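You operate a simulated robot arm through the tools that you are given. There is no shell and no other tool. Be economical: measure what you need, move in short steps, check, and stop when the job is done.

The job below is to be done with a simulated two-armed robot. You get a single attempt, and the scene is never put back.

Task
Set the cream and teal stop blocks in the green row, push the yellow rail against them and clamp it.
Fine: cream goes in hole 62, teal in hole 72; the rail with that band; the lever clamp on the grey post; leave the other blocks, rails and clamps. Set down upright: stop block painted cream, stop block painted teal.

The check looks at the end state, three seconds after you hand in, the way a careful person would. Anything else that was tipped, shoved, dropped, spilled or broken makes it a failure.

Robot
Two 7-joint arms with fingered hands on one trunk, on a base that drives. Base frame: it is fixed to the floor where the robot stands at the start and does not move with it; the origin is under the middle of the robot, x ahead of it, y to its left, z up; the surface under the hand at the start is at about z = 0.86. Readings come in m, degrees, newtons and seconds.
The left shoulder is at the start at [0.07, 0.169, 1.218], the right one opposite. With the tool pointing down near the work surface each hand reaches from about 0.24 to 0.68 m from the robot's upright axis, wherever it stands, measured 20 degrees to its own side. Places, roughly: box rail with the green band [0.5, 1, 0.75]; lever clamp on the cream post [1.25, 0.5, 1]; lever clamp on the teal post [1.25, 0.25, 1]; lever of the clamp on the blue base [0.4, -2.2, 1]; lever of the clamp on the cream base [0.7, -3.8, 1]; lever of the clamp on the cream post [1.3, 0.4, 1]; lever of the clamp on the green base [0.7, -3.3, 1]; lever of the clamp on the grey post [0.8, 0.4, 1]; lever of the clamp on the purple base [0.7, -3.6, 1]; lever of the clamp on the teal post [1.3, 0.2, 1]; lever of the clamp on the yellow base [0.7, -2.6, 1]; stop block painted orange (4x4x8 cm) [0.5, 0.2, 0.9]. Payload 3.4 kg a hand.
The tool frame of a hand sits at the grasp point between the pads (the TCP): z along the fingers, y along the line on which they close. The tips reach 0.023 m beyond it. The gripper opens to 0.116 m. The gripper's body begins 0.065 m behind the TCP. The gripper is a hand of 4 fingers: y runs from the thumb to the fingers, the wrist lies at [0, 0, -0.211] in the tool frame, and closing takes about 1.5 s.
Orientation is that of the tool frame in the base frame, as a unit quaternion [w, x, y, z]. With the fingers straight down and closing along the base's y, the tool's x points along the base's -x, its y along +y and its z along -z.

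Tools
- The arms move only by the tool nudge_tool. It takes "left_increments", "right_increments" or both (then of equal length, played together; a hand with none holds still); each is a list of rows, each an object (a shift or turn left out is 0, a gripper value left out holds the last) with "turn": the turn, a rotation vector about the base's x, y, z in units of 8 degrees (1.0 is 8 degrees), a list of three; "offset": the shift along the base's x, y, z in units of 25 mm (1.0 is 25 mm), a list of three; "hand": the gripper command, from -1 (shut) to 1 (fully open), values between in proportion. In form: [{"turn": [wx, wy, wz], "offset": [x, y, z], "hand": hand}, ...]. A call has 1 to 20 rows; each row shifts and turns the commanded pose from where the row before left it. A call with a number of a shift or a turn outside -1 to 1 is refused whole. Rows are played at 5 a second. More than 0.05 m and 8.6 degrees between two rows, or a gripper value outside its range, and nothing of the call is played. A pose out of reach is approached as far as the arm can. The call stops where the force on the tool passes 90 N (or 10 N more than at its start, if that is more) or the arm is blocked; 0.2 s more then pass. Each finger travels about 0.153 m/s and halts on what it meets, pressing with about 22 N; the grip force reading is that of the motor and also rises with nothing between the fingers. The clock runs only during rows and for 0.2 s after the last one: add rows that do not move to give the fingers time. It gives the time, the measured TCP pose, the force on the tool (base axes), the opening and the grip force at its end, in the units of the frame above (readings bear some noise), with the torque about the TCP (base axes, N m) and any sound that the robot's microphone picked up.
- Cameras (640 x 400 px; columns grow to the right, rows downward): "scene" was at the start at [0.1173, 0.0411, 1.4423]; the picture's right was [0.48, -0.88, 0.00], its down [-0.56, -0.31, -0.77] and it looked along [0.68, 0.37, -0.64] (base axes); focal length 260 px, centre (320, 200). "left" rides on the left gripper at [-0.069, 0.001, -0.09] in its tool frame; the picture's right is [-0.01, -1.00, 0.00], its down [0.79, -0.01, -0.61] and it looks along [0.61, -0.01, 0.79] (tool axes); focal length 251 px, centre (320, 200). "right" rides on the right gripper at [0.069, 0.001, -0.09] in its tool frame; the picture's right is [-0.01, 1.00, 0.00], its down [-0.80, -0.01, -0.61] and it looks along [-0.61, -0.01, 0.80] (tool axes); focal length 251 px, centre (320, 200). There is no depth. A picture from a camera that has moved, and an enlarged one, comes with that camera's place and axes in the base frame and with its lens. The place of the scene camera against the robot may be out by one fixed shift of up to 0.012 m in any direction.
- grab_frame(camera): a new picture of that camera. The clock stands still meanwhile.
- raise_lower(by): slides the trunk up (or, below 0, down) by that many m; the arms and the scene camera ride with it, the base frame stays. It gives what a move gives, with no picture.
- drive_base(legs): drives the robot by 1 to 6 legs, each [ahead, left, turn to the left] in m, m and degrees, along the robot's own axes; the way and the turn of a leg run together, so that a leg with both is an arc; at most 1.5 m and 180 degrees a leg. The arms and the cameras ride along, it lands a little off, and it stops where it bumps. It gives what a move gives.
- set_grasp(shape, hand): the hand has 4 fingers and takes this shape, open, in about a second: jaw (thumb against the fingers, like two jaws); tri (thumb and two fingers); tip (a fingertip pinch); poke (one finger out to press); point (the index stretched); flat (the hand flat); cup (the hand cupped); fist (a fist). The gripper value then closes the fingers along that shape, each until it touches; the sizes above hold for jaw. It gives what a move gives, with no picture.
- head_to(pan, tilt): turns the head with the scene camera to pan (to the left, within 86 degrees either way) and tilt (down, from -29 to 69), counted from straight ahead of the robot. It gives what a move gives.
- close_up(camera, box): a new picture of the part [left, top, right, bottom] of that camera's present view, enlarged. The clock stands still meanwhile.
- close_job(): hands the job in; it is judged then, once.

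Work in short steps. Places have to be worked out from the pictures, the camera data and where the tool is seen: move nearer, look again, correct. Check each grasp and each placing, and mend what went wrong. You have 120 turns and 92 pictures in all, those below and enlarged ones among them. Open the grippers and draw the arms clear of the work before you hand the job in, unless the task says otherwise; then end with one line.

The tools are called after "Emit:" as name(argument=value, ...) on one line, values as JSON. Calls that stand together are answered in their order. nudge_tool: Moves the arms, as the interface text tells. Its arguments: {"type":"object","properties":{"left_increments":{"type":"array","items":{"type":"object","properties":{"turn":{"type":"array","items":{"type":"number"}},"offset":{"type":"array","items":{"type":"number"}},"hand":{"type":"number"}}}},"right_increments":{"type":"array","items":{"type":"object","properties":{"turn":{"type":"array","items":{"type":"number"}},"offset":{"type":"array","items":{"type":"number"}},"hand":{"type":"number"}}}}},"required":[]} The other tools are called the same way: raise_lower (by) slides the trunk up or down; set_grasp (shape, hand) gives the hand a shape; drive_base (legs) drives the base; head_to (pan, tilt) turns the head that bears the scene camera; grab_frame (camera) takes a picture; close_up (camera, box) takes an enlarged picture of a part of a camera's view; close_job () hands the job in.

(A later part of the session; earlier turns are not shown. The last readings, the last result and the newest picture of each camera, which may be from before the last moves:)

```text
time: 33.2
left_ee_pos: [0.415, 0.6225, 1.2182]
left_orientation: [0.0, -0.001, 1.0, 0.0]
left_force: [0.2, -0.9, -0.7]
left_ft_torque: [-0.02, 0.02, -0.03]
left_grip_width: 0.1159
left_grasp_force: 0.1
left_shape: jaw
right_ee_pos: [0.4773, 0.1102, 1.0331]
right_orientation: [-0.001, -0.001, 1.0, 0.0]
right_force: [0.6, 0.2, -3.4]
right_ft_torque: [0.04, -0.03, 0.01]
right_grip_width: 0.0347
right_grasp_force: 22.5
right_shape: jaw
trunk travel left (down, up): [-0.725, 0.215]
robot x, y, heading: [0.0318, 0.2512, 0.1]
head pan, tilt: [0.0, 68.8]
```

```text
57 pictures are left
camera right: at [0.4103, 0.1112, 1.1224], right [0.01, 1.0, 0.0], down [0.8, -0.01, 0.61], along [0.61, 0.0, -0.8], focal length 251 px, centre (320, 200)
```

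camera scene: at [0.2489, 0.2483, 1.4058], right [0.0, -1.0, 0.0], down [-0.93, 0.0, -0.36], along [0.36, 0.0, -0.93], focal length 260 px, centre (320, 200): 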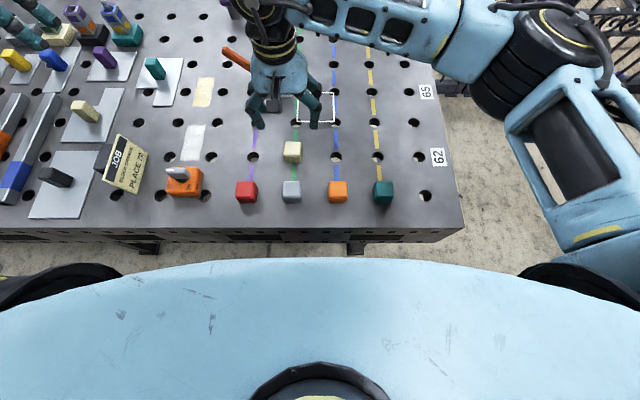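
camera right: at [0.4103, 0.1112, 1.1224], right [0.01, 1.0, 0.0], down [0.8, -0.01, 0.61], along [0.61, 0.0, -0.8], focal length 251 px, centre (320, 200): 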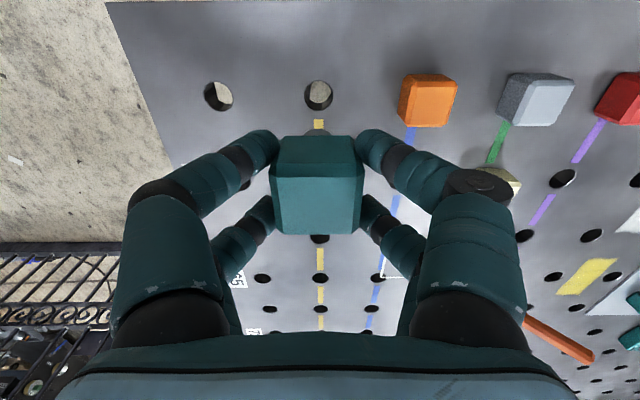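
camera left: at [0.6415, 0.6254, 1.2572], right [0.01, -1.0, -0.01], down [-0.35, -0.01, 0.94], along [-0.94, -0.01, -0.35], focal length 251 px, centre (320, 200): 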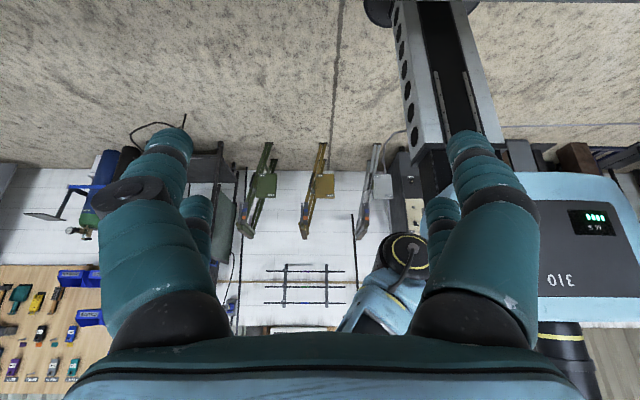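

Teal is held. I'll raise it to z≈1.15 and drive left 0.17, then ahead 0.33.

Emit:
nudge_tool(right_increments=[{"offset": [0, 0, 1]}, {"offset": [0, 0, 1]}, {"offset": [0, 0, 1]}, {"offset": [0, 0, 1]}, {"offset": [0, 0, 1]}, {}])

Emit:
drive_base(legs=[[0, 0.17, 0], [0.33, 0, 0]])

Emit:
head_to(pan=-20, tilt=40)

Emit:
grab_frame(camera="scene")

```text
time: 34.6
left_ee_pos: [0.4157, 0.6233, 1.2189]
left_orientation: [0.0, -0.002, 1.0, 0.0]
left_force: [-0.9, -0.3, 0.1]
left_ft_torque: [0.0, 0.02, -0.01]
left_grip_width: 0.116
left_grasp_force: 0.1
left_shape: jaw
right_ee_pos: [0.4796, 0.111, 1.1557]
right_orientation: [0.001, -0.001, 1.0, 0.0]
right_force: [0.2, -0.3, -2.7]
right_ft_torque: [0.03, -0.04, 0.03]
right_grip_width: 0.0345
right_grasp_force: 21.5
right_shape: jaw
trunk travel left (down, up): [-0.725, 0.215]
robot x, y, heading: [0.0286, 0.2461, 0.1]
head pan, tilt: [0.0, 68.8]
```

```text
time: 37.9
left_ee_pos: [0.7476, 0.7894, 1.2192]
left_orientation: [0.001, 0.001, 1.0, 0.0]
left_force: [0.5, 0.9, 0.3]
left_ft_torque: [0.0, -0.01, 0.0]
left_grip_width: 0.1158
left_grasp_force: 0.1
left_shape: jaw
right_ee_pos: [0.8088, 0.2766, 1.1568]
right_orientation: [0.0, 0.001, 1.0, 0.0]
right_force: [-0.6, -0.3, -2.8]
right_ft_torque: [0.03, 0.0, 0.0]
right_grip_width: 0.035
right_grasp_force: 22.4
right_shape: jaw
trunk travel left (down, up): [-0.725, 0.215]
robot x, y, heading: [0.3641, 0.4136, -0.2]
head pan, tilt: [0.0, 68.8]
```

```text
time: 38.8
left_ee_pos: [0.7485, 0.7899, 1.2183]
left_orientation: [0.001, 0.001, 1.0, 0.0]
left_force: [0.2, 0.0, 0.0]
left_ft_torque: [0.02, 0.0, -0.04]
left_grip_width: 0.116
left_grasp_force: 0.2
left_shape: jaw
right_ee_pos: [0.81, 0.2771, 1.1566]
right_orientation: [-0.001, 0.002, 1.0, 0.0]
right_force: [0.7, 0.6, -2.4]
right_ft_torque: [0.01, -0.06, -0.03]
right_grip_width: 0.0345
right_grasp_force: 22.2
right_shape: jaw
trunk travel left (down, up): [-0.725, 0.215]
robot x, y, heading: [0.3581, 0.417, -0.2]
head pan, tilt: [-20.0, 40.0]
```

```text
56 pictures are left
camera scene: at [0.4823, 0.3866, 1.4417], right [-0.34, -0.94, 0.0], down [-0.6, 0.22, -0.77], along [0.72, -0.26, -0.64], focal length 260 px, centre (320, 200)
```

scene: 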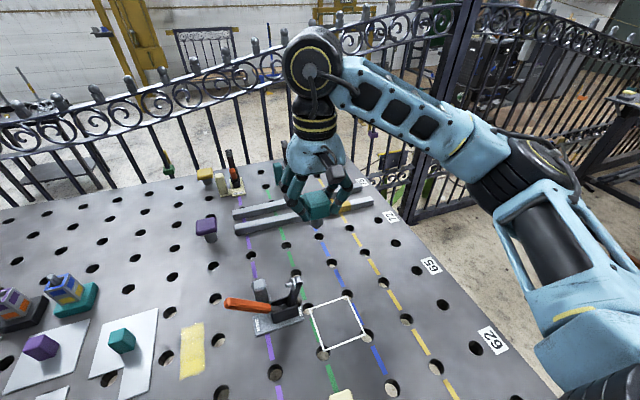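

Now I'll move over hole 72 green, at predicted (0.979, 0.309), lower part way, and look.

Emit:
nudge_tool(right_increments=[{"offset": [0.97, 0.18, 0]}, {"offset": [0.97, 0.18, 0]}, {"offset": [0.97, 0.18, 0]}, {"offset": [0.97, 0.18, 0]}, {"offset": [0.97, 0.18, 0]}, {"offset": [0.97, 0.18, 0]}, {"offset": [0.97, 0.18, 0]}, {"offset": [0, 0, -0.9]}, {"offset": [0, 0, -0.9]}, {"offset": [0, 0, -0.9]}, {"offset": [0, 0, -0.9]}, {"offset": [0, 0, -0.9]}, {"offset": [0, 0, -0.6]}, {}, {}])

Emit:
grab_frame(camera="right")

Emit:
close_up(camera="scene", box=[200, 120, 440, 270])

```text
time: 42.0
left_ee_pos: [0.7474, 0.7896, 1.2181]
left_orientation: [0.0, 0.001, 1.0, 0.0]
left_force: [-0.9, -0.2, -0.8]
left_ft_torque: [0.01, -0.03, -0.01]
left_grip_width: 0.1157
left_grasp_force: 0.1
left_shape: jaw
right_ee_pos: [0.9758, 0.3048, 1.0286]
right_orientation: [0.0, 0.001, 1.0, -0.001]
right_force: [-0.4, -0.3, -1.8]
right_ft_torque: [-0.01, -0.01, 0.0]
right_grip_width: 0.0346
right_grasp_force: 21.9
right_shape: jaw
right hand out of reach, approached as far as the arm can: row 7
trunk travel left (down, up): [-0.725, 0.215]
robot x, y, heading: [0.3604, 0.4145, -0.1]
head pan, tilt: [-20.0, 40.0]
```

```text
55 pictures are left
camera right: at [0.906, 0.3063, 1.1187], right [0.01, 1.0, 0.0], down [0.8, -0.01, 0.61], along [0.61, -0.01, -0.8], focal length 251 px, centre (320, 200)
```

right: 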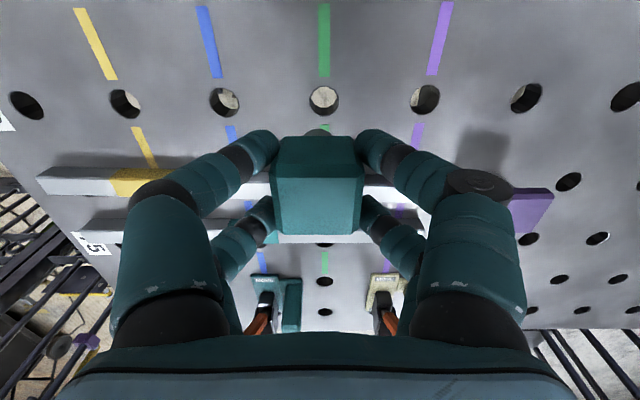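

```text
2.67 times, centred on (320, 195) of scene
camera zoom: at [0.4826, 0.3866, 1.4418], right [-0.34, -0.94, 0.0], down [-0.6, 0.22, -0.77], along [0.72, -0.26, -0.64], focal length 692 px, centre (320, 213)
```

zoom: 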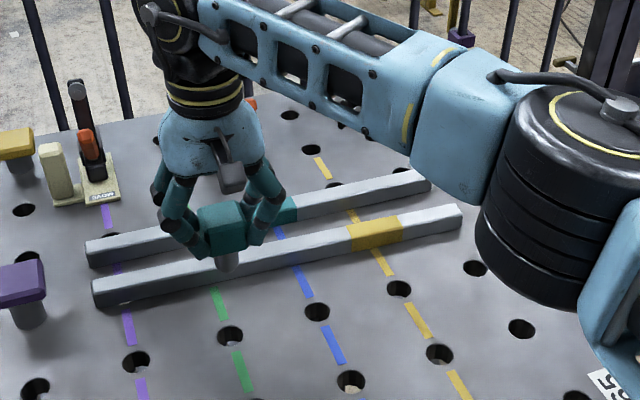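

Hole 72 measures (0.979, 0.310); the "75" label is two rows further on, which confirms it. The block is square in the hand. I'll correct by 3 and 5 mm and lower to peg entry.

Emit:
nudge_tool(right_increments=[{"offset": [0.11, 0.19, 0]}, {"offset": [0, 0, -0.8]}, {"offset": [0, 0, -0.8]}, {"offset": [0, 0, -0.8]}, {"offset": [0, 0, -0.6]}, {}, {}])

Emit:
grab_frame(camera="right")

```text
time: 43.6
left_ee_pos: [0.7487, 0.789, 1.2179]
left_orientation: [-0.001, 0.001, 1.0, 0.0]
left_force: [-0.1, 0.0, 0.4]
left_ft_torque: [0.0, 0.02, -0.01]
left_grip_width: 0.116
left_grasp_force: 0.1
left_shape: jaw
right_ee_pos: [0.9778, 0.3119, 0.9557]
right_orientation: [-0.001, 0.001, 1.0, 0.0]
right_force: [0.4, 0.2, -3.0]
right_ft_torque: [0.01, 0.02, -0.02]
right_grip_width: 0.0347
right_grasp_force: 21.6
right_shape: jaw
trunk travel left (down, up): [-0.725, 0.215]
robot x, y, heading: [0.3578, 0.4163, -0.2]
head pan, tilt: [-20.0, 40.0]
```

```text
53 pictures are left
camera right: at [0.91, 0.3125, 1.0463], right [0.01, 1.0, 0.0], down [0.8, -0.01, 0.61], along [0.61, -0.01, -0.8], focal length 251 px, centre (320, 200)
```

right: 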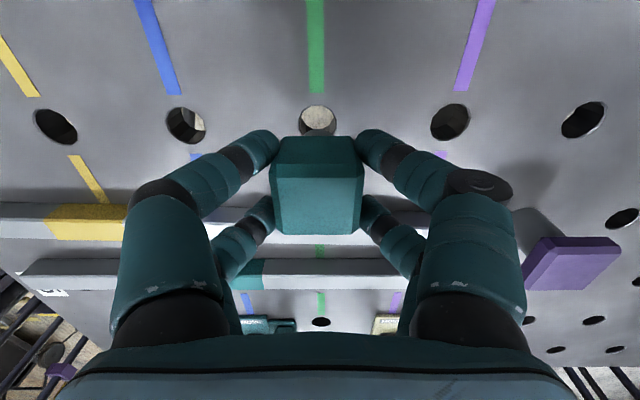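

Within 1 mm or so; continue down.

Emit:
nudge_tool(right_increments=[{"offset": [0, -0.05, -0.4]}, {"offset": [0, 0, -0.5]}, {"offset": [0, 0, -0.5]}, {"offset": [0, 0, -0.5]}, {"offset": [0, 0, -0.35]}, {"offset": [0, 0, -0.2]}, {}])

Emit:
grab_frame(camera="right")

```text
time: 45.2
left_ee_pos: [0.7488, 0.7906, 1.2187]
left_orientation: [0.0, 0.001, 1.0, 0.001]
left_force: [0.3, 0.2, -0.2]
left_ft_torque: [0.04, 0.04, 0.03]
left_grip_width: 0.116
left_grasp_force: 0.0
left_shape: jaw
right_ee_pos: [0.9765, 0.3106, 0.8908]
right_orientation: [0.0, 0.002, 1.0, -0.001]
right_force: [-0.5, 0.3, -2.4]
right_ft_torque: [0.01, -0.02, 0.0]
right_grip_width: 0.0345
right_grasp_force: 21.4
right_shape: jaw
trunk travel left (down, up): [-0.725, 0.215]
robot x, y, heading: [0.3591, 0.4179, -0.0]
head pan, tilt: [-20.0, 40.0]
```

```text
52 pictures are left
camera right: at [0.9082, 0.3109, 0.9814], right [0.01, 1.0, 0.0], down [0.8, -0.01, 0.61], along [0.61, -0.01, -0.8], focal length 251 px, centre (320, 200)
```

right: 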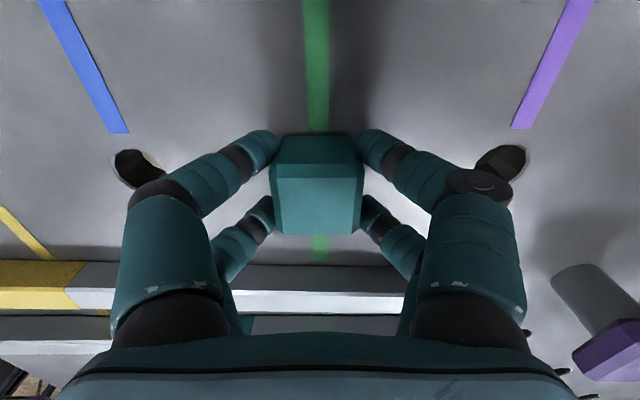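

Almost seated; I'll lower a few more mm until it bears, then release and rise.

Emit:
nudge_tool(right_increments=[{"offset": [0, 0, -0.12]}, {"offset": [0, 0, -0.1]}, {}])

```text
time: 46.0
left_ee_pos: [0.7449, 0.7896, 1.2195]
left_orientation: [0.002, 0.002, 1.0, 0.0]
left_force: [0.1, -0.6, 0.1]
left_ft_torque: [0.02, 0.01, -0.02]
left_grip_width: 0.1157
left_grasp_force: 0.0
left_shape: jaw
right_ee_pos: [0.9759, 0.3103, 0.8906]
right_orientation: [0.003, 0.002, 1.0, 0.0]
right_force: [5.9, 1.0, 28.7]
right_ft_torque: [0.28, -0.08, 0.09]
right_grip_width: 0.0334
right_grasp_force: 22.0
right_shape: jaw
trunk travel left (down, up): [-0.725, 0.215]
robot x, y, heading: [0.3595, 0.4121, 0.0]
head pan, tilt: [-20.0, 40.0]
```

It bears (29 N). Back off slightly, release, rise, and inspect.

Emit:
nudge_tool(right_increments=[{"offset": [0, 0, 0.22]}, {"hand": 0.4}, {"hand": 0.4}, {"hand": 0.4}, {"hand": 0.4}, {"offset": [0, 0, 0.6]}, {"offset": [0, 0, 0.9]}, {"offset": [0, 0, 0.9]}, {"offset": [0, 0, 0.9]}, {"offset": [0, 0, 0.9]}, {"offset": [0, 0, 0.9]}, {"offset": [0, 0, 0.9]}, {}])

Emit:
grab_frame(camera="right")

```text
time: 48.8
left_ee_pos: [0.7488, 0.79, 1.2185]
left_orientation: [0.0, 0.001, 1.0, -0.001]
left_force: [0.1, 0.1, -0.4]
left_ft_torque: [0.04, 0.02, 0.01]
left_grip_width: 0.1161
left_grasp_force: 0.1
left_shape: jaw
right_ee_pos: [0.9781, 0.3112, 1.0403]
right_orientation: [0.0, 0.001, 1.0, 0.001]
right_force: [-0.2, -0.6, 0.6]
right_ft_torque: [0.03, -0.02, -0.01]
right_grip_width: 0.0808
right_grasp_force: 0.0
right_shape: jaw
trunk travel left (down, up): [-0.725, 0.215]
robot x, y, heading: [0.3571, 0.4158, -0.1]
head pan, tilt: [-20.0, 40.0]
```

```text
51 pictures are left
camera right: at [0.9096, 0.3116, 1.1309], right [0.01, 1.0, 0.0], down [0.8, -0.01, 0.61], along [0.61, -0.01, -0.8], focal length 251 px, centre (320, 200)
```

right: 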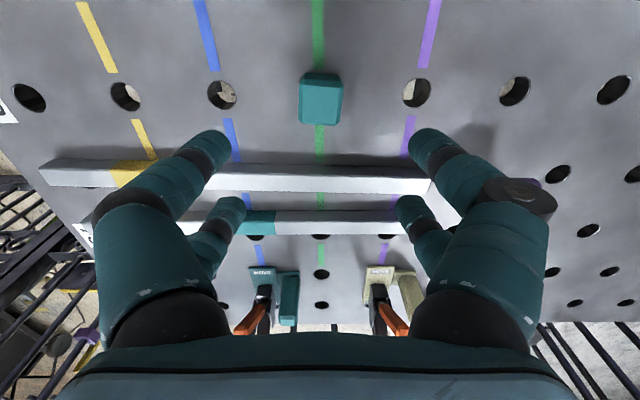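

Teal is set. I'll look closely at the rails to measure section and gap.

Emit:
close_up(camera="right", box=[225, 130, 425, 255])

Emit:
close_up(camera="right", box=[20, 130, 180, 230])

```text
3.20 times, centred on (325, 192) of right
camera zoom: at [0.9096, 0.3116, 1.1309], right [0.01, 1.0, 0.0], down [0.8, -0.01, 0.61], along [0.61, -0.01, -0.8], focal length 805 px, centre (304, 224)
```

zoom: 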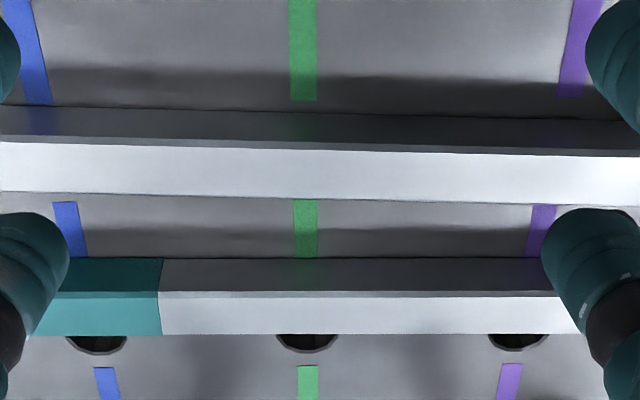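

```text
4.00 times, centred on (100, 180) of right
camera zoom: at [0.9096, 0.3116, 1.1309], right [0.01, 1.0, 0.0], down [0.8, -0.01, 0.61], along [0.61, -0.01, -0.8], focal length 1006 px, centre (1200, 280)
```

zoom: 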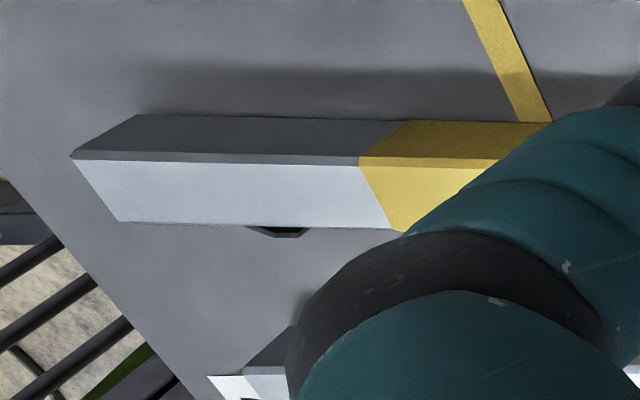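

The rail is 25 mm square at x≈1.063–1.088, y≈−0.01–0.43, with a gap of about 5 cm to the teal rail, so the fingers fit. I'll drive 0.06 ahead, raise the hand and turn it 90°.

Emit:
drive_base(legs=[[0.06, 0, 0]])

Emit:
nudge_tool(right_increments=[{"offset": [-0.3, -0.5, 0.8], "turn": [0, 0, 1]}, {"offset": [-0.3, -0.5, 0.8], "turn": [0, 0, 1]}, {"offset": [0, -0.5, 0], "turn": [0, 0, 1]}, {"offset": [0, -0.5, 0], "turn": [0, 0, 1]}, {"offset": [0, -0.5, 0], "turn": [0, 0, 1]}, {"offset": [0, -0.5, 0], "turn": [0, 0, 1]}, {"offset": [0, -0.5, 0], "turn": [0, 0, 1]}, {"offset": [0, -0.5, 0], "turn": [0, 0, 1]}, {"turn": [0, 0, 1]}, {"turn": [0, 0, 1]}, {"turn": [0, 0, 1]}, {"turn": [0, 0, 0.25]}, {}])

Emit:
grab_frame(camera="scene")

Emit:
grab_frame(camera="right")

```text
time: 49.8
left_ee_pos: [0.8038, 0.7893, 1.2215]
left_orientation: [0.003, 0.001, 1.0, 0.0]
left_force: [-0.7, 0.2, 0.4]
left_ft_torque: [0.01, 0.0, -0.03]
left_grip_width: 0.1161
left_grasp_force: 0.0
left_shape: jaw
right_ee_pos: [1.035, 0.3099, 1.0444]
right_orientation: [0.002, 0.002, 1.0, 0.0]
right_force: [0.0, -0.6, 0.0]
right_ft_torque: [-0.02, -0.01, 0.02]
right_grip_width: 0.0806
right_grasp_force: 0.1
right_shape: jaw
trunk travel left (down, up): [-0.725, 0.215]
robot x, y, heading: [0.422, 0.4155, 0.1]
head pan, tilt: [-20.0, 40.0]
```

```text
time: 52.6
left_ee_pos: [0.809, 0.7897, 1.2185]
left_orientation: [-0.001, 0.0, 1.0, 0.001]
left_force: [1.1, 0.3, -0.4]
left_ft_torque: [-0.03, 0.02, -0.01]
left_grip_width: 0.1159
left_grasp_force: 0.0
left_shape: jaw
right_ee_pos: [1.0241, 0.2093, 1.0807]
right_orientation: [0.0, -0.705, 0.709, 0.0]
right_force: [-0.6, -0.8, -0.2]
right_ft_torque: [-0.01, -0.03, -0.01]
right_grip_width: 0.0806
right_grasp_force: 0.1
right_shape: jaw
trunk travel left (down, up): [-0.725, 0.215]
robot x, y, heading: [0.4196, 0.4163, -0.2]
head pan, tilt: [-20.0, 40.0]
```

```text
48 pictures are left
camera scene: at [0.5423, 0.3863, 1.4419], right [-0.35, -0.94, 0.0], down [-0.6, 0.22, -0.77], along [0.72, -0.26, -0.64], focal length 260 px, centre (320, 200)
```

scene: 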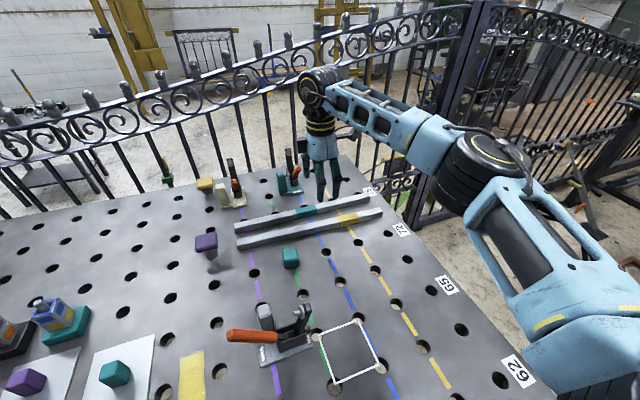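

```text
47 pictures are left
camera right: at [1.0231, 0.1418, 1.1708], right [-1.0, 0.01, 0.0], down [0.01, 0.79, 0.61], along [0.01, 0.61, -0.79], focal length 251 px, centre (320, 200)
```

right: 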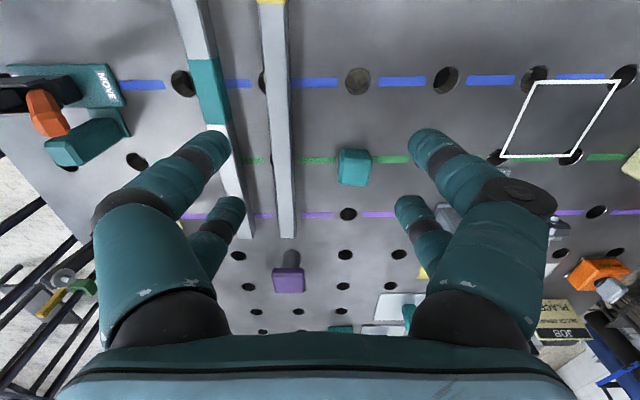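

The wrist turned fine and the +y end of the rail is at y≈0.438, so the centre is y≈0.213. I'll zoom in to get its x there.

Emit:
close_up(camera="right", box=[200, 0, 360, 250])

```text
1.60 times, centred on (280, 125) of right
camera zoom: at [1.0231, 0.1418, 1.1708], right [-1.0, 0.01, 0.0], down [0.01, 0.79, 0.61], along [0.01, 0.61, -0.79], focal length 402 px, centre (384, 320)
```

zoom: 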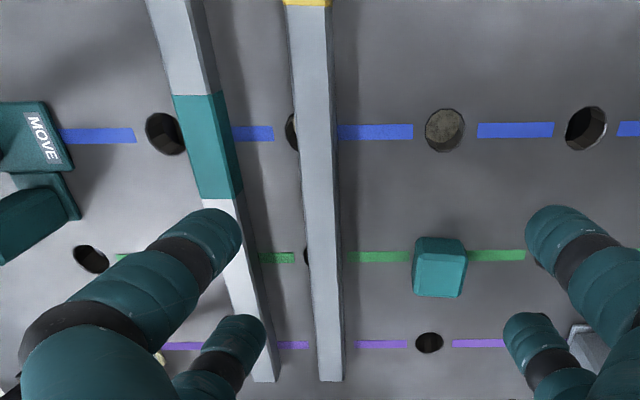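

The rail centre at y 0.213 is x≈1.0735, yawed about −1.8°. I'll move over it with a narrower opening and check before descending.

Emit:
nudge_tool(right_increments=[{"offset": [0.7, 0.06, 0], "turn": [0, 0, -0.23], "hand": 0.15}, {"offset": [0.7, 0.06, -0.5]}, {"offset": [0.58, 0, -0.8]}, {"offset": [0, 0, -0.8]}, {"offset": [0, 0, -0.8]}, {}, {}])

Emit:
grab_frame(camera="right")

```text
time: 54.2
left_ee_pos: [0.8072, 0.7886, 1.2189]
left_orientation: [0.0, 0.001, 1.0, 0.0]
left_force: [0.3, -0.4, -0.3]
left_ft_torque: [0.0, 0.04, -0.02]
left_grip_width: 0.116
left_grasp_force: 0.0
left_shape: jaw
right_ee_pos: [1.0669, 0.2133, 1.0144]
right_orientation: [0.0, -0.694, 0.72, 0.001]
right_force: [-0.4, 0.4, 0.7]
right_ft_torque: [0.01, 0.0, 0.02]
right_grip_width: 0.0669
right_grasp_force: 0.0
right_shape: jaw
right hand out of reach, approached as far as the arm can: row 3
trunk travel left (down, up): [-0.725, 0.215]
robot x, y, heading: [0.4188, 0.4165, -0.1]
head pan, tilt: [-20.0, 40.0]
```

```text
45 pictures are left
camera right: at [1.0638, 0.1446, 1.1055], right [-1.0, 0.05, 0.0], down [0.04, 0.79, 0.61], along [0.03, 0.61, -0.79], focal length 251 px, centre (320, 200)
```

right: 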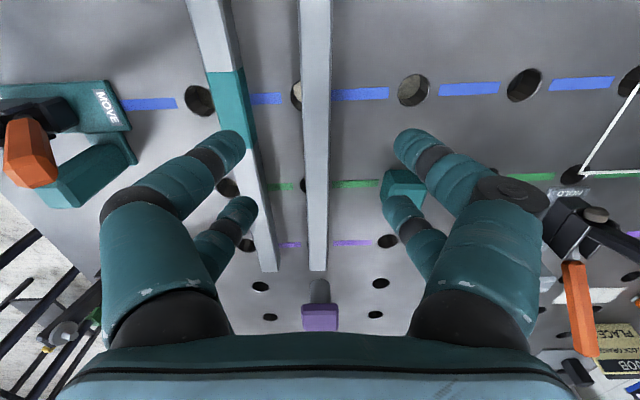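

Nearly centred: the rail lies about 4 mm further out. I'll descend and grip.

Emit:
nudge_tool(right_increments=[{"offset": [0.16, 0, -0.8]}, {"offset": [0, 0, -0.9]}, {"offset": [0, 0, -0.9]}, {"offset": [0, 0, -0.9]}, {"offset": [0, 0, -0.9]}, {"offset": [0, 0, -0.65]}, {}])

Emit:
grab_frame(camera="right")

```text
time: 55.8
left_ee_pos: [0.8075, 0.7892, 1.2196]
left_orientation: [-0.001, 0.001, 1.0, 0.0]
left_force: [0.4, 0.5, 0.6]
left_ft_torque: [0.01, -0.02, 0.01]
left_grip_width: 0.1159
left_grasp_force: 0.0
left_shape: jaw
right_ee_pos: [1.0556, 0.2134, 0.8871]
right_orientation: [0.0, -0.694, 0.72, 0.0]
right_force: [0.2, -0.1, 0.0]
right_ft_torque: [0.0, 0.01, -0.03]
right_grip_width: 0.0674
right_grasp_force: 0.0
right_shape: jaw
right hand out of reach, approached as far as the arm can: row 3, 5
trunk travel left (down, up): [-0.725, 0.215]
robot x, y, heading: [0.4223, 0.4133, -0.2]
head pan, tilt: [-20.0, 40.0]
```

```text
44 pictures are left
camera right: at [1.0532, 0.1438, 0.9782], right [-1.0, 0.05, 0.0], down [0.04, 0.79, 0.61], along [0.03, 0.61, -0.79], focal length 251 px, centre (320, 200)
```

right: 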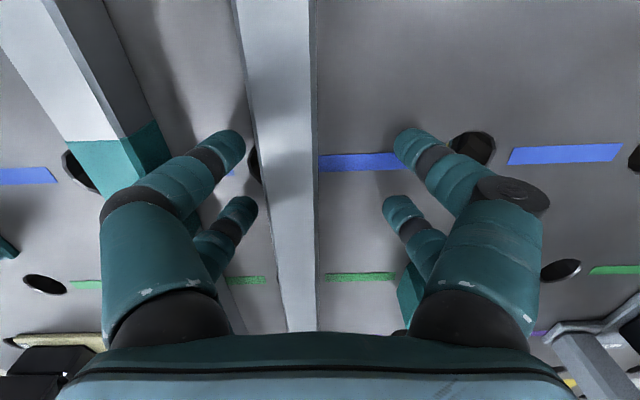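

The hand stopped 15 mm short in x, still straddling the rail. I'll drive 0.014 ahead to centre it.

Emit:
drive_base(legs=[[0.014, 0, 0]])

Emit:
grab_frame(camera="right")

```text
time: 56.5
left_ee_pos: [0.8182, 0.7875, 1.2192]
left_orientation: [0.002, 0.0, 1.0, 0.0]
left_force: [-1.0, 0.3, 0.6]
left_ft_torque: [-0.04, -0.04, 0.01]
left_grip_width: 0.1158
left_grasp_force: 0.1
left_shape: jaw
right_ee_pos: [1.0674, 0.2115, 0.8899]
right_orientation: [0.0, -0.694, 0.72, 0.0]
right_force: [-0.5, -0.2, 0.5]
right_ft_torque: [0.0, -0.03, 0.03]
right_grip_width: 0.0673
right_grasp_force: 0.1
right_shape: jaw
trunk travel left (down, up): [-0.725, 0.215]
robot x, y, heading: [0.4361, 0.4175, -0.1]
head pan, tilt: [-20.0, 40.0]
```

```text
43 pictures are left
camera right: at [1.0643, 0.1438, 0.9804], right [-1.0, 0.04, 0.0], down [0.03, 0.79, 0.61], along [0.03, 0.61, -0.79], focal length 251 px, centre (320, 200)
```

right: 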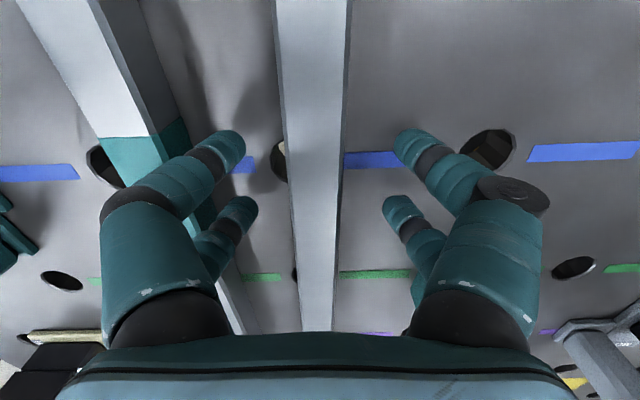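

Well centred. Close on the rail and lift a little.

Emit:
nudge_tool(right_increments=[{"hand": -1}, {"hand": -1}, {"hand": -1}, {"hand": -1}, {"hand": -1}, {"hand": -1}, {"offset": [0, 0, 0.3]}, {"offset": [0, 0, 0.5]}, {"offset": [-0.2, 0, 0.6]}, {}])

Emit:
grab_frame(camera="right")

Emit:
close_up(camera="scene", box=[200, 120, 440, 270])

```text
time: 58.7
left_ee_pos: [0.8238, 0.788, 1.2192]
left_orientation: [0.0, 0.001, 1.0, 0.0]
left_force: [-0.6, -0.4, -0.5]
left_ft_torque: [0.0, 0.0, -0.03]
left_grip_width: 0.116
left_grasp_force: 0.1
left_shape: jaw
right_ee_pos: [1.0747, 0.2129, 0.9215]
right_orientation: [-0.001, -0.695, 0.719, 0.001]
right_force: [-0.1, 0.1, -5.9]
right_ft_torque: [-0.03, -0.01, -0.01]
right_grip_width: 0.019
right_grasp_force: 22.2
right_shape: jaw
right hand out of reach, approached as far as the arm can: row 8, 9
trunk travel left (down, up): [-0.725, 0.215]
robot x, y, heading: [0.4344, 0.4161, -0.4]
head pan, tilt: [-20.0, 40.0]
```

```text
42 pictures are left
camera right: at [1.0721, 0.1447, 1.0117], right [-1.0, 0.04, 0.0], down [0.04, 0.79, 0.61], along [0.03, 0.61, -0.79], focal length 251 px, centre (320, 200)
```

right: 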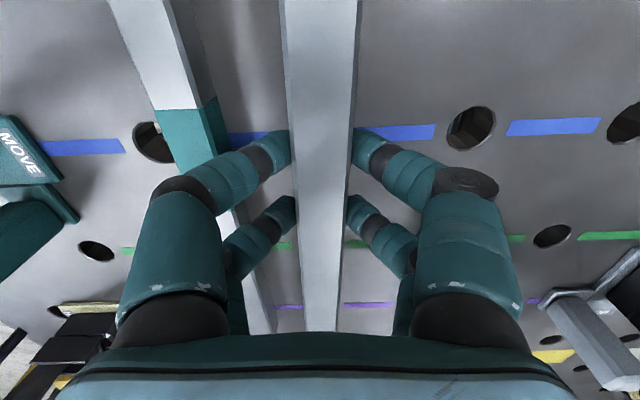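

```text
2.67 times, centred on (320, 195) of scene
camera zoom: at [0.5574, 0.3861, 1.4417], right [-0.34, -0.94, 0.0], down [-0.6, 0.22, -0.77], along [0.72, -0.26, -0.64], focal length 692 px, centre (320, 213)
```

zoom: 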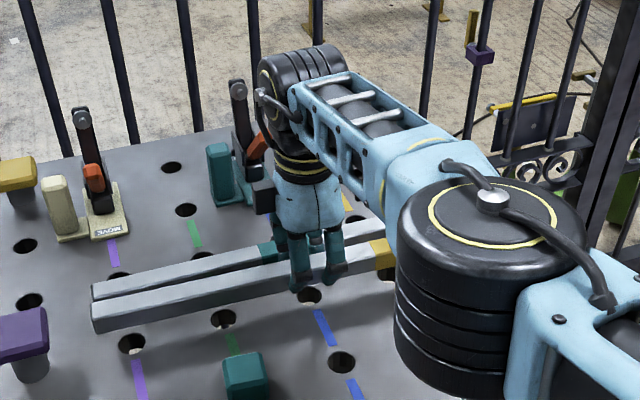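

The rail is lifted, level and light (0.6 kg). I'll bring it back and up over the clear right-hand area before turning it.

Emit:
nudge_tool(right_increments=[{"offset": [-0.3, 0, 0.6]}, {"offset": [-0.8, 0, 0.6]}, {"offset": [-1, 0, 0.6]}, {"offset": [-1, 0, 0.6]}, {"offset": [-1, -0.3, 0.6]}, {"offset": [-1, -0.5, 0.6]}, {"offset": [-1, -0.6, 0.5]}, {"offset": [-1, -0.6, 0.4]}, {"offset": [-1, -0.6, 0.4]}, {"offset": [-1, -0.6, 0.4]}, {"offset": [-1, -0.6, 0]}, {"offset": [0, -0.6, 0]}, {}])

Emit:
grab_frame(camera="scene")

```text
time: 61.5
left_ee_pos: [0.8222, 0.7897, 1.2188]
left_orientation: [0.0, 0.001, 1.0, 0.0]
left_force: [0.3, -0.2, -0.7]
left_ft_torque: [0.0, -0.01, 0.02]
left_grip_width: 0.1159
left_grasp_force: 0.1
left_shape: jaw
right_ee_pos: [1.0768, 0.1058, 1.0524]
right_orientation: [-0.001, -0.694, 0.72, 0.0]
right_force: [0.4, 1.0, -5.7]
right_ft_torque: [0.0, -0.01, -0.03]
right_grip_width: 0.0193
right_grasp_force: 21.7
right_shape: jaw
right hand out of reach, approached as far as the arm can: row 1, 2, 3, 4, 5, 6, 7, 8, 9, 10, 11
trunk travel left (down, up): [-0.725, 0.215]
robot x, y, heading: [0.4313, 0.4171, -0.1]
head pan, tilt: [-20.0, 40.0]
```

```text
40 pictures are left
camera scene: at [0.5573, 0.386, 1.4417], right [-0.34, -0.94, 0.0], down [-0.6, 0.22, -0.77], along [0.72, -0.26, -0.64], focal length 260 px, centre (320, 200)
```

scene: 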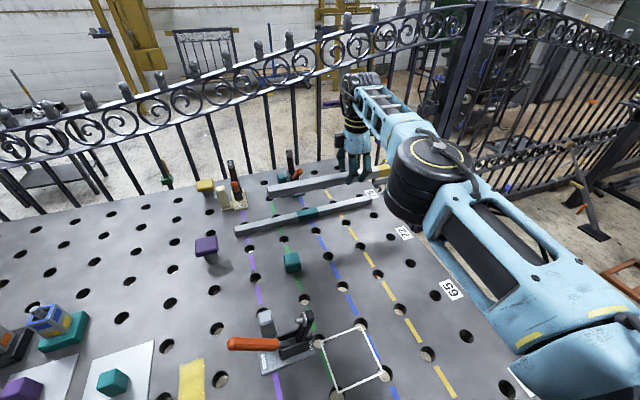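

The arm would not fold back in x with the wrist turned, but height and y are fine. I'll back the base 0.26 m instead, which carries the rail straight back well above everything.

Emit:
drive_base(legs=[[-0.26, 0, 0]])

Emit:
nudge_tool(right_increments=[{"turn": [0, 0, -1], "offset": [0, 0, 0.4]}, {"turn": [0, 0, -1]}, {"turn": [0, 0, -1]}, {}])

Emit:
grab_frame(camera="scene")

```text
time: 63.4
left_ee_pos: [0.5693, 0.7864, 1.2169]
left_orientation: [-0.001, 0.007, 1.0, 0.0]
left_force: [0.4, -0.7, 0.1]
left_ft_torque: [0.01, 0.04, 0.03]
left_grip_width: 0.1162
left_grasp_force: 0.0
left_shape: jaw
right_ee_pos: [0.8158, 0.1022, 1.0506]
right_orientation: [0.0, -0.691, 0.723, 0.0]
right_force: [1.0, -0.1, -5.8]
right_ft_torque: [0.0, 0.03, 0.0]
right_grip_width: 0.0191
right_grasp_force: 21.9
right_shape: jaw
trunk travel left (down, up): [-0.725, 0.215]
robot x, y, heading: [0.1753, 0.4167, -0.7]
head pan, tilt: [-20.0, 40.0]
```

```text
time: 64.4
left_ee_pos: [0.5686, 0.7855, 1.2188]
left_orientation: [-0.001, 0.007, 1.0, 0.0]
left_force: [-0.1, -0.8, -1.2]
left_ft_torque: [-0.01, 0.01, 0.01]
left_grip_width: 0.1161
left_grasp_force: 0.1
left_shape: jaw
right_ee_pos: [0.814, 0.1014, 1.0639]
right_orientation: [-0.001, -0.525, 0.851, 0.0]
right_force: [0.3, -0.2, -5.9]
right_ft_torque: [0.0, -0.03, -0.01]
right_grip_width: 0.0189
right_grasp_force: 21.8
right_shape: jaw
trunk travel left (down, up): [-0.725, 0.215]
robot x, y, heading: [0.1783, 0.4176, -0.7]
head pan, tilt: [-20.0, 40.0]
```

```text
39 pictures are left
camera scene: at [0.2987, 0.3864, 1.4417], right [-0.35, -0.94, 0.0], down [-0.6, 0.23, -0.77], along [0.72, -0.27, -0.64], focal length 260 px, centre (320, 200)
```

scene: 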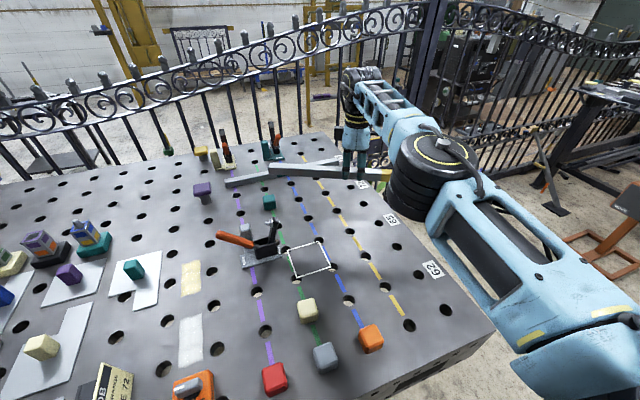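

The turning works in place; I'll finish the turn to yaw 0 and look.

Emit:
nudge_tool(right_increments=[{"turn": [0, 0, -1]}, {"turn": [0, 0, -1]}, {"turn": [0, 0, -1]}, {"turn": [0, 0, -1]}, {"turn": [0, 0, -1]}, {"turn": [0, 0, -1]}, {"turn": [0, 0, -1]}, {"turn": [0, 0, -0.91]}, {}])

Emit:
grab_frame(camera="right")

Emit:
grab_frame(camera="scene")

```text
time: 66.4
left_ee_pos: [0.5682, 0.7873, 1.2187]
left_orientation: [-0.001, 0.006, 1.0, 0.0]
left_force: [1.4, -0.1, 0.2]
left_ft_torque: [0.01, 0.03, 0.03]
left_grip_width: 0.1159
left_grasp_force: 0.2
left_shape: jaw
right_ee_pos: [0.8136, 0.1002, 1.0632]
right_orientation: [-0.001, -0.001, 1.0, 0.0]
right_force: [-0.5, -0.1, -6.7]
right_ft_torque: [-0.01, -0.01, -0.02]
right_grip_width: 0.0188
right_grasp_force: 21.5
right_shape: jaw
trunk travel left (down, up): [-0.725, 0.215]
robot x, y, heading: [0.1739, 0.4168, -1.0]
head pan, tilt: [-20.0, 40.0]
```

```text
38 pictures are left
camera right: at [0.7464, 0.1017, 1.1535], right [0.01, 1.0, 0.0], down [0.8, -0.01, 0.61], along [0.61, -0.01, -0.8], focal length 251 px, centre (320, 200)
```

right: 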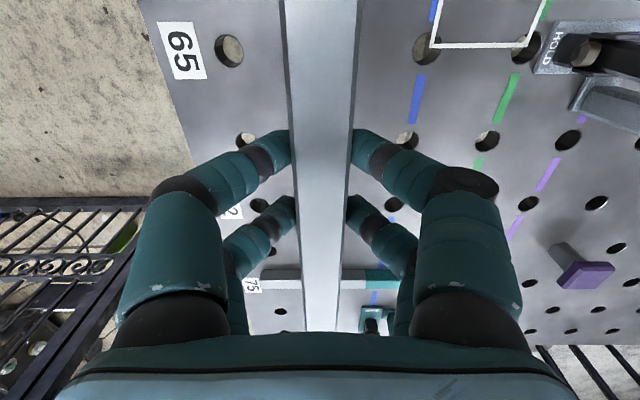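

```text
37 pictures are left
camera scene: at [0.2984, 0.3863, 1.4417], right [-0.35, -0.94, 0.0], down [-0.6, 0.23, -0.77], along [0.72, -0.27, -0.64], focal length 260 px, centre (320, 200)
```

scene: 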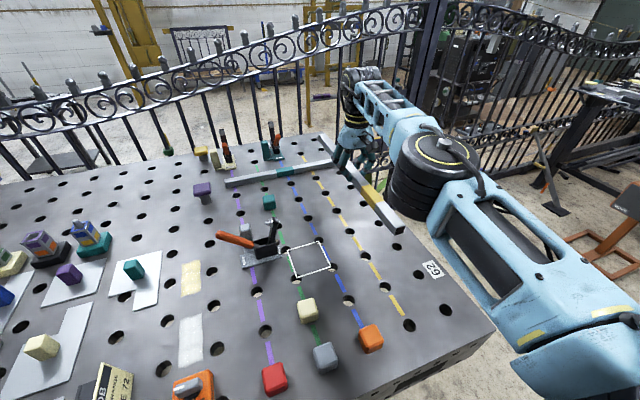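

The rail lies along x. I'll move it over (0.777, 0.205), still short of the blocks and clear of the clamp, and lower part way.

Emit:
nudge_tool(right_increments=[{"offset": [-0.3, 0.84, 0]}, {"offset": [-0.3, 0.84, 0]}, {"offset": [-0.3, 0.84, 0]}, {"offset": [-0.3, 0.84, 0]}, {"offset": [-0.26, 0.84, 0]}, {"offset": [0, 0, -0.9]}, {"offset": [0, 0, -0.9]}, {"offset": [0, 0, -0.9]}, {"offset": [0, 0, -0.9]}, {"offset": [0, 0, -0.9]}, {}, {}])

Emit:
grab_frame(camera="right")

Emit:
close_up(camera="scene", box=[200, 140, 440, 340])

```text
time: 69.0
left_ee_pos: [0.5679, 0.787, 1.2187]
left_orientation: [0.0, 0.006, 1.0, 0.0]
left_force: [-0.5, 0.5, 0.4]
left_ft_torque: [0.05, 0.03, 0.0]
left_grip_width: 0.1158
left_grasp_force: 0.1
left_shape: jaw
right_ee_pos: [0.8202, 0.2052, 0.9552]
right_orientation: [0.0, -0.001, 1.0, 0.001]
right_force: [0.5, -0.1, -6.8]
right_ft_torque: [0.0, 0.03, 0.02]
right_grip_width: 0.0191
right_grasp_force: 21.4
right_shape: jaw
right hand out of reach, approached as far as the arm can: row 1, 2, 3, 4, 5, 7
trunk travel left (down, up): [-0.725, 0.215]
robot x, y, heading: [0.1743, 0.4171, -0.8]
head pan, tilt: [-20.0, 40.0]
```

```text
36 pictures are left
camera right: at [0.7517, 0.2057, 1.0454], right [0.01, 1.0, 0.0], down [0.8, -0.01, 0.61], along [0.61, 0.0, -0.8], focal length 251 px, centre (320, 200)
```

right: 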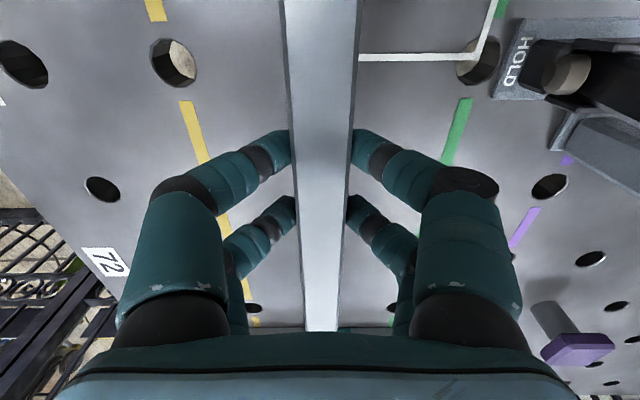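

```text
2.00 times, centred on (320, 240) of scene
camera zoom: at [0.2984, 0.3867, 1.4417], right [-0.35, -0.94, 0.0], down [-0.6, 0.23, -0.77], along [0.72, -0.27, -0.64], focal length 519 px, centre (320, 120)
```

zoom: 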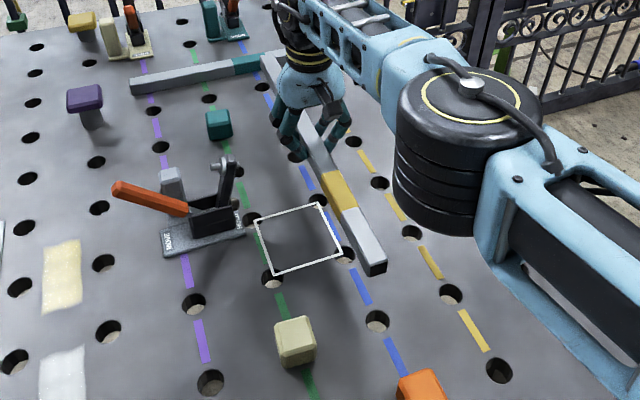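

The x again did not retract, so I'll drive the base back 0.042 instead.

Emit:
drive_base(legs=[[-0.042, 0, 0]])

Emit:
grab_frame(camera="scene")

```text
time: 69.9
left_ee_pos: [0.5351, 0.7865, 1.2168]
left_orientation: [-0.003, 0.006, 1.0, 0.0]
left_force: [-0.5, -0.1, -0.3]
left_ft_torque: [-0.03, 0.02, -0.01]
left_grip_width: 0.116
left_grasp_force: 0.0
left_shape: jaw
right_ee_pos: [0.7836, 0.205, 0.9517]
right_orientation: [-0.005, 0.0, 1.0, 0.0]
right_force: [0.6, -0.3, -6.1]
right_ft_torque: [0.02, 0.06, 0.04]
right_grip_width: 0.019
right_grasp_force: 21.9
right_shape: jaw
trunk travel left (down, up): [-0.725, 0.215]
robot x, y, heading: [0.1349, 0.4181, -0.8]
head pan, tilt: [-20.0, 40.0]
```

```text
34 pictures are left
camera scene: at [0.2656, 0.3868, 1.4408], right [-0.35, -0.93, 0.0], down [-0.61, 0.23, -0.76], along [0.71, -0.27, -0.65], focal length 260 px, centre (320, 200)
```

scene: 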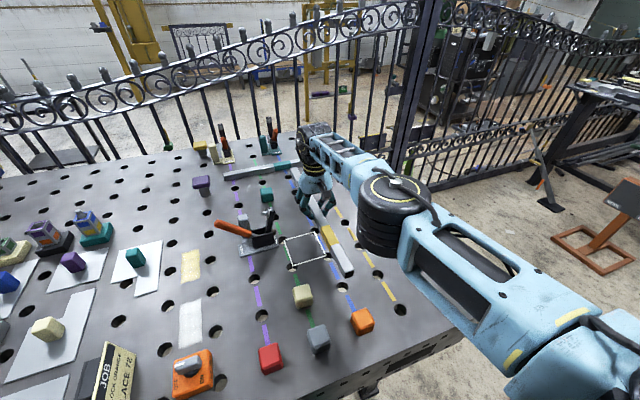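

The rail now spans about x 0.56–1.01 at y 0.205. Lower to the table.

Emit:
nudge_tool(right_increments=[{}, {"offset": [0, 0, -0.6]}, {"offset": [0, 0, -0.6]}, {"offset": [0, 0, -0.6]}, {"offset": [0, 0, -0.4]}, {"offset": [0, 0, -0.2]}, {}])

```text
time: 71.5
left_ee_pos: [0.5277, 0.7868, 1.2181]
left_orientation: [-0.001, 0.007, 1.0, 0.0]
left_force: [-0.3, 0.4, 0.6]
left_ft_torque: [-0.01, 0.03, -0.06]
left_grip_width: 0.1158
left_grasp_force: 0.1
left_shape: jaw
right_ee_pos: [0.7711, 0.2039, 0.8941]
right_orientation: [0.001, 0.0, 1.0, 0.0]
right_force: [0.1, 0.1, -5.5]
right_ft_torque: [-0.01, 0.02, 0.01]
right_grip_width: 0.0189
right_grasp_force: 21.6
right_shape: jaw
right hand out of reach, approached as far as the arm can: row 4
trunk travel left (down, up): [-0.725, 0.215]
robot x, y, heading: [0.138, 0.4162, -0.9]
head pan, tilt: [-20.0, 40.0]
```

Still hanging at z 0.894. I'll shift +5 mm in x, lower to contact.

Emit:
nudge_tool(right_increments=[{"offset": [0.2, 0, 0]}, {"offset": [0, 0, -0.12]}, {"offset": [0, 0, -0.12]}, {"offset": [0, 0, -0.08]}, {}])

```text
time: 72.7
left_ee_pos: [0.5261, 0.7875, 1.2187]
left_orientation: [0.0, 0.006, 1.0, 0.0]
left_force: [-0.9, -0.1, -0.2]
left_ft_torque: [0.0, 0.0, 0.03]
left_grip_width: 0.1159
left_grasp_force: 0.0
left_shape: jaw
right_ee_pos: [0.7695, 0.2047, 0.8875]
right_orientation: [0.0, 0.0, 1.0, 0.001]
right_force: [0.8, 0.1, -0.9]
right_ft_torque: [0.01, -0.02, -0.01]
right_grip_width: 0.0191
right_grasp_force: 21.9
right_shape: jaw
right hand out of reach, approached as far as the arm can: row 1
trunk travel left (down, up): [-0.725, 0.215]
robot x, y, heading: [0.1337, 0.4152, -0.9]
head pan, tilt: [-20.0, 40.0]
```

The rail rests on the table. Release, rise and inspect.

Emit:
nudge_tool(right_increments=[{"hand": 0.3}, {"hand": 0.3}, {"hand": 0.3}, {"hand": 0.3}, {"offset": [0, 0, 0.6]}, {"offset": [0, 0, 0.9]}, {"offset": [0, -0.5, 0.9]}, {"offset": [0, -0.9, 0.9]}, {"offset": [0, -0.9, 0.9]}, {"offset": [0, -0.9, 0.6]}, {}])

Emit:
head_to(pan=-10, tilt=45)

Emit:
close_up(camera="scene", box=[180, 80, 440, 300])

Emit:
grab_frame(camera="right")

```text
time: 75.1
left_ee_pos: [0.5261, 0.7873, 1.2186]
left_orientation: [0.0, 0.007, 1.0, 0.0]
left_force: [-0.3, 0.6, -0.1]
left_ft_torque: [0.0, -0.01, 0.0]
left_grip_width: 0.1159
left_grasp_force: 0.0
left_shape: jaw
right_ee_pos: [0.7691, 0.1254, 1.0092]
right_orientation: [0.0, 0.0, 1.0, 0.0]
right_force: [-0.5, 0.6, 0.2]
right_ft_torque: [-0.05, 0.0, 0.01]
right_grip_width: 0.0748
right_grasp_force: 0.0
right_shape: jaw
trunk travel left (down, up): [-0.725, 0.215]
robot x, y, heading: [0.1352, 0.4144, -0.7]
head pan, tilt: [-20.0, 40.0]
```

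```text
time: 75.8
left_ee_pos: [0.5262, 0.7869, 1.2191]
left_orientation: [0.0, 0.006, 1.0, 0.0]
left_force: [-0.1, 0.2, 0.9]
left_ft_torque: [0.01, 0.0, 0.0]
left_grip_width: 0.1159
left_grasp_force: 0.0
left_shape: jaw
right_ee_pos: [0.7696, 0.1257, 1.0093]
right_orientation: [0.0, 0.0, 1.0, 0.0]
right_force: [-0.5, 0.0, -0.3]
right_ft_torque: [0.0, 0.0, 0.03]
right_grip_width: 0.0748
right_grasp_force: 0.0
right_shape: jaw
trunk travel left (down, up): [-0.725, 0.215]
robot x, y, heading: [0.135, 0.4203, -0.6]
head pan, tilt: [-10.0, 45.0]
```

```text
1.82 times, centred on (310, 190) of scene
camera zoom: at [0.2571, 0.4023, 1.4346], right [-0.19, -0.98, 0.0], down [-0.69, 0.13, -0.71], along [0.69, -0.13, -0.71], focal length 472 px, centre (338, 218)
```

zoom: 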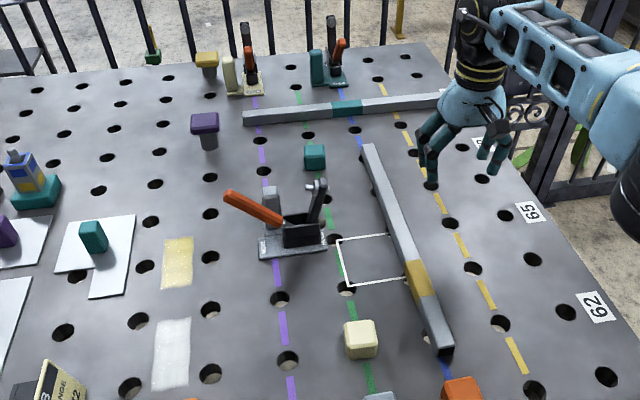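

```text
32 pictures are left
camera right: at [0.7014, 0.1261, 1.0994], right [0.01, 1.0, 0.0], down [0.8, -0.01, 0.61], along [0.61, -0.01, -0.8], focal length 251 px, centre (320, 200)
```

right: 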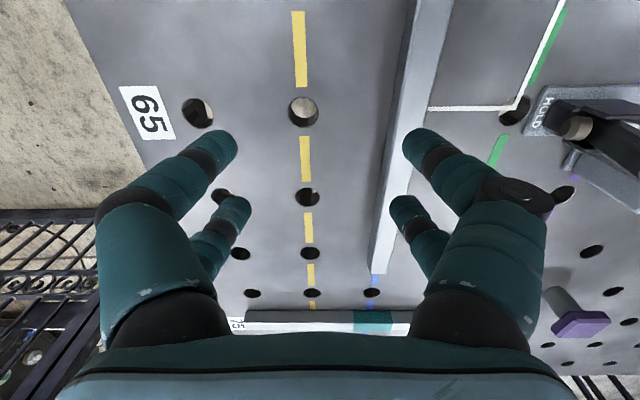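

The rail lies straight, spanning x≈0.547–0.99, with its push face at y≈0.193. I'll close the hand, go down on its −y side and push at its centre, first part of the way.

Emit:
nudge_tool(right_increments=[{"hand": -1}, {"offset": [0, 0, -0.8]}, {"offset": [0, 0, -0.9]}, {"offset": [0, 0, -0.9]}, {"offset": [0, 0, -0.9]}, {"offset": [0, 0, -0.9]}, {"offset": [0, 0, -0.4]}, {}, {"offset": [0, 0.5, 0]}, {"offset": [0, 0.5, 0]}, {"offset": [0, 0.5, 0]}, {"offset": [0, 0.5, 0]}, {"offset": [0, 0.4, 0]}, {}])

Emit:
grab_frame(camera="right")

```text
time: 78.8
left_ee_pos: [0.5264, 0.7875, 1.2198]
left_orientation: [0.0, 0.006, 1.0, 0.001]
left_force: [0.2, 0.4, -0.7]
left_ft_torque: [0.0, 0.0, 0.0]
left_grip_width: 0.1159
left_grasp_force: 0.1
left_shape: jaw
right_ee_pos: [0.7689, 0.1852, 0.8887]
right_orientation: [0.0, 0.0, 1.0, 0.0]
right_force: [-0.4, -2.0, 1.1]
right_ft_torque: [0.03, -0.01, -0.01]
right_grip_width: 0.0001
right_grasp_force: 22.1
right_shape: jaw
trunk travel left (down, up): [-0.725, 0.215]
robot x, y, heading: [0.1369, 0.4187, -0.9]
head pan, tilt: [-10.0, 45.0]
```

```text
31 pictures are left
camera right: at [0.7008, 0.1855, 0.9785], right [0.01, 1.0, 0.0], down [0.79, -0.01, 0.61], along [0.61, 0.0, -0.79], focal length 251 px, centre (320, 200)
```

right: 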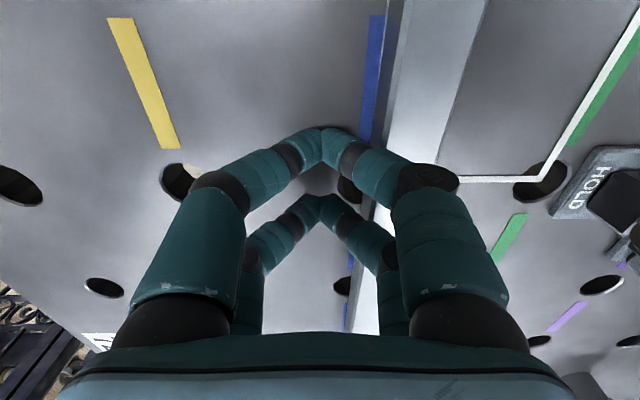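

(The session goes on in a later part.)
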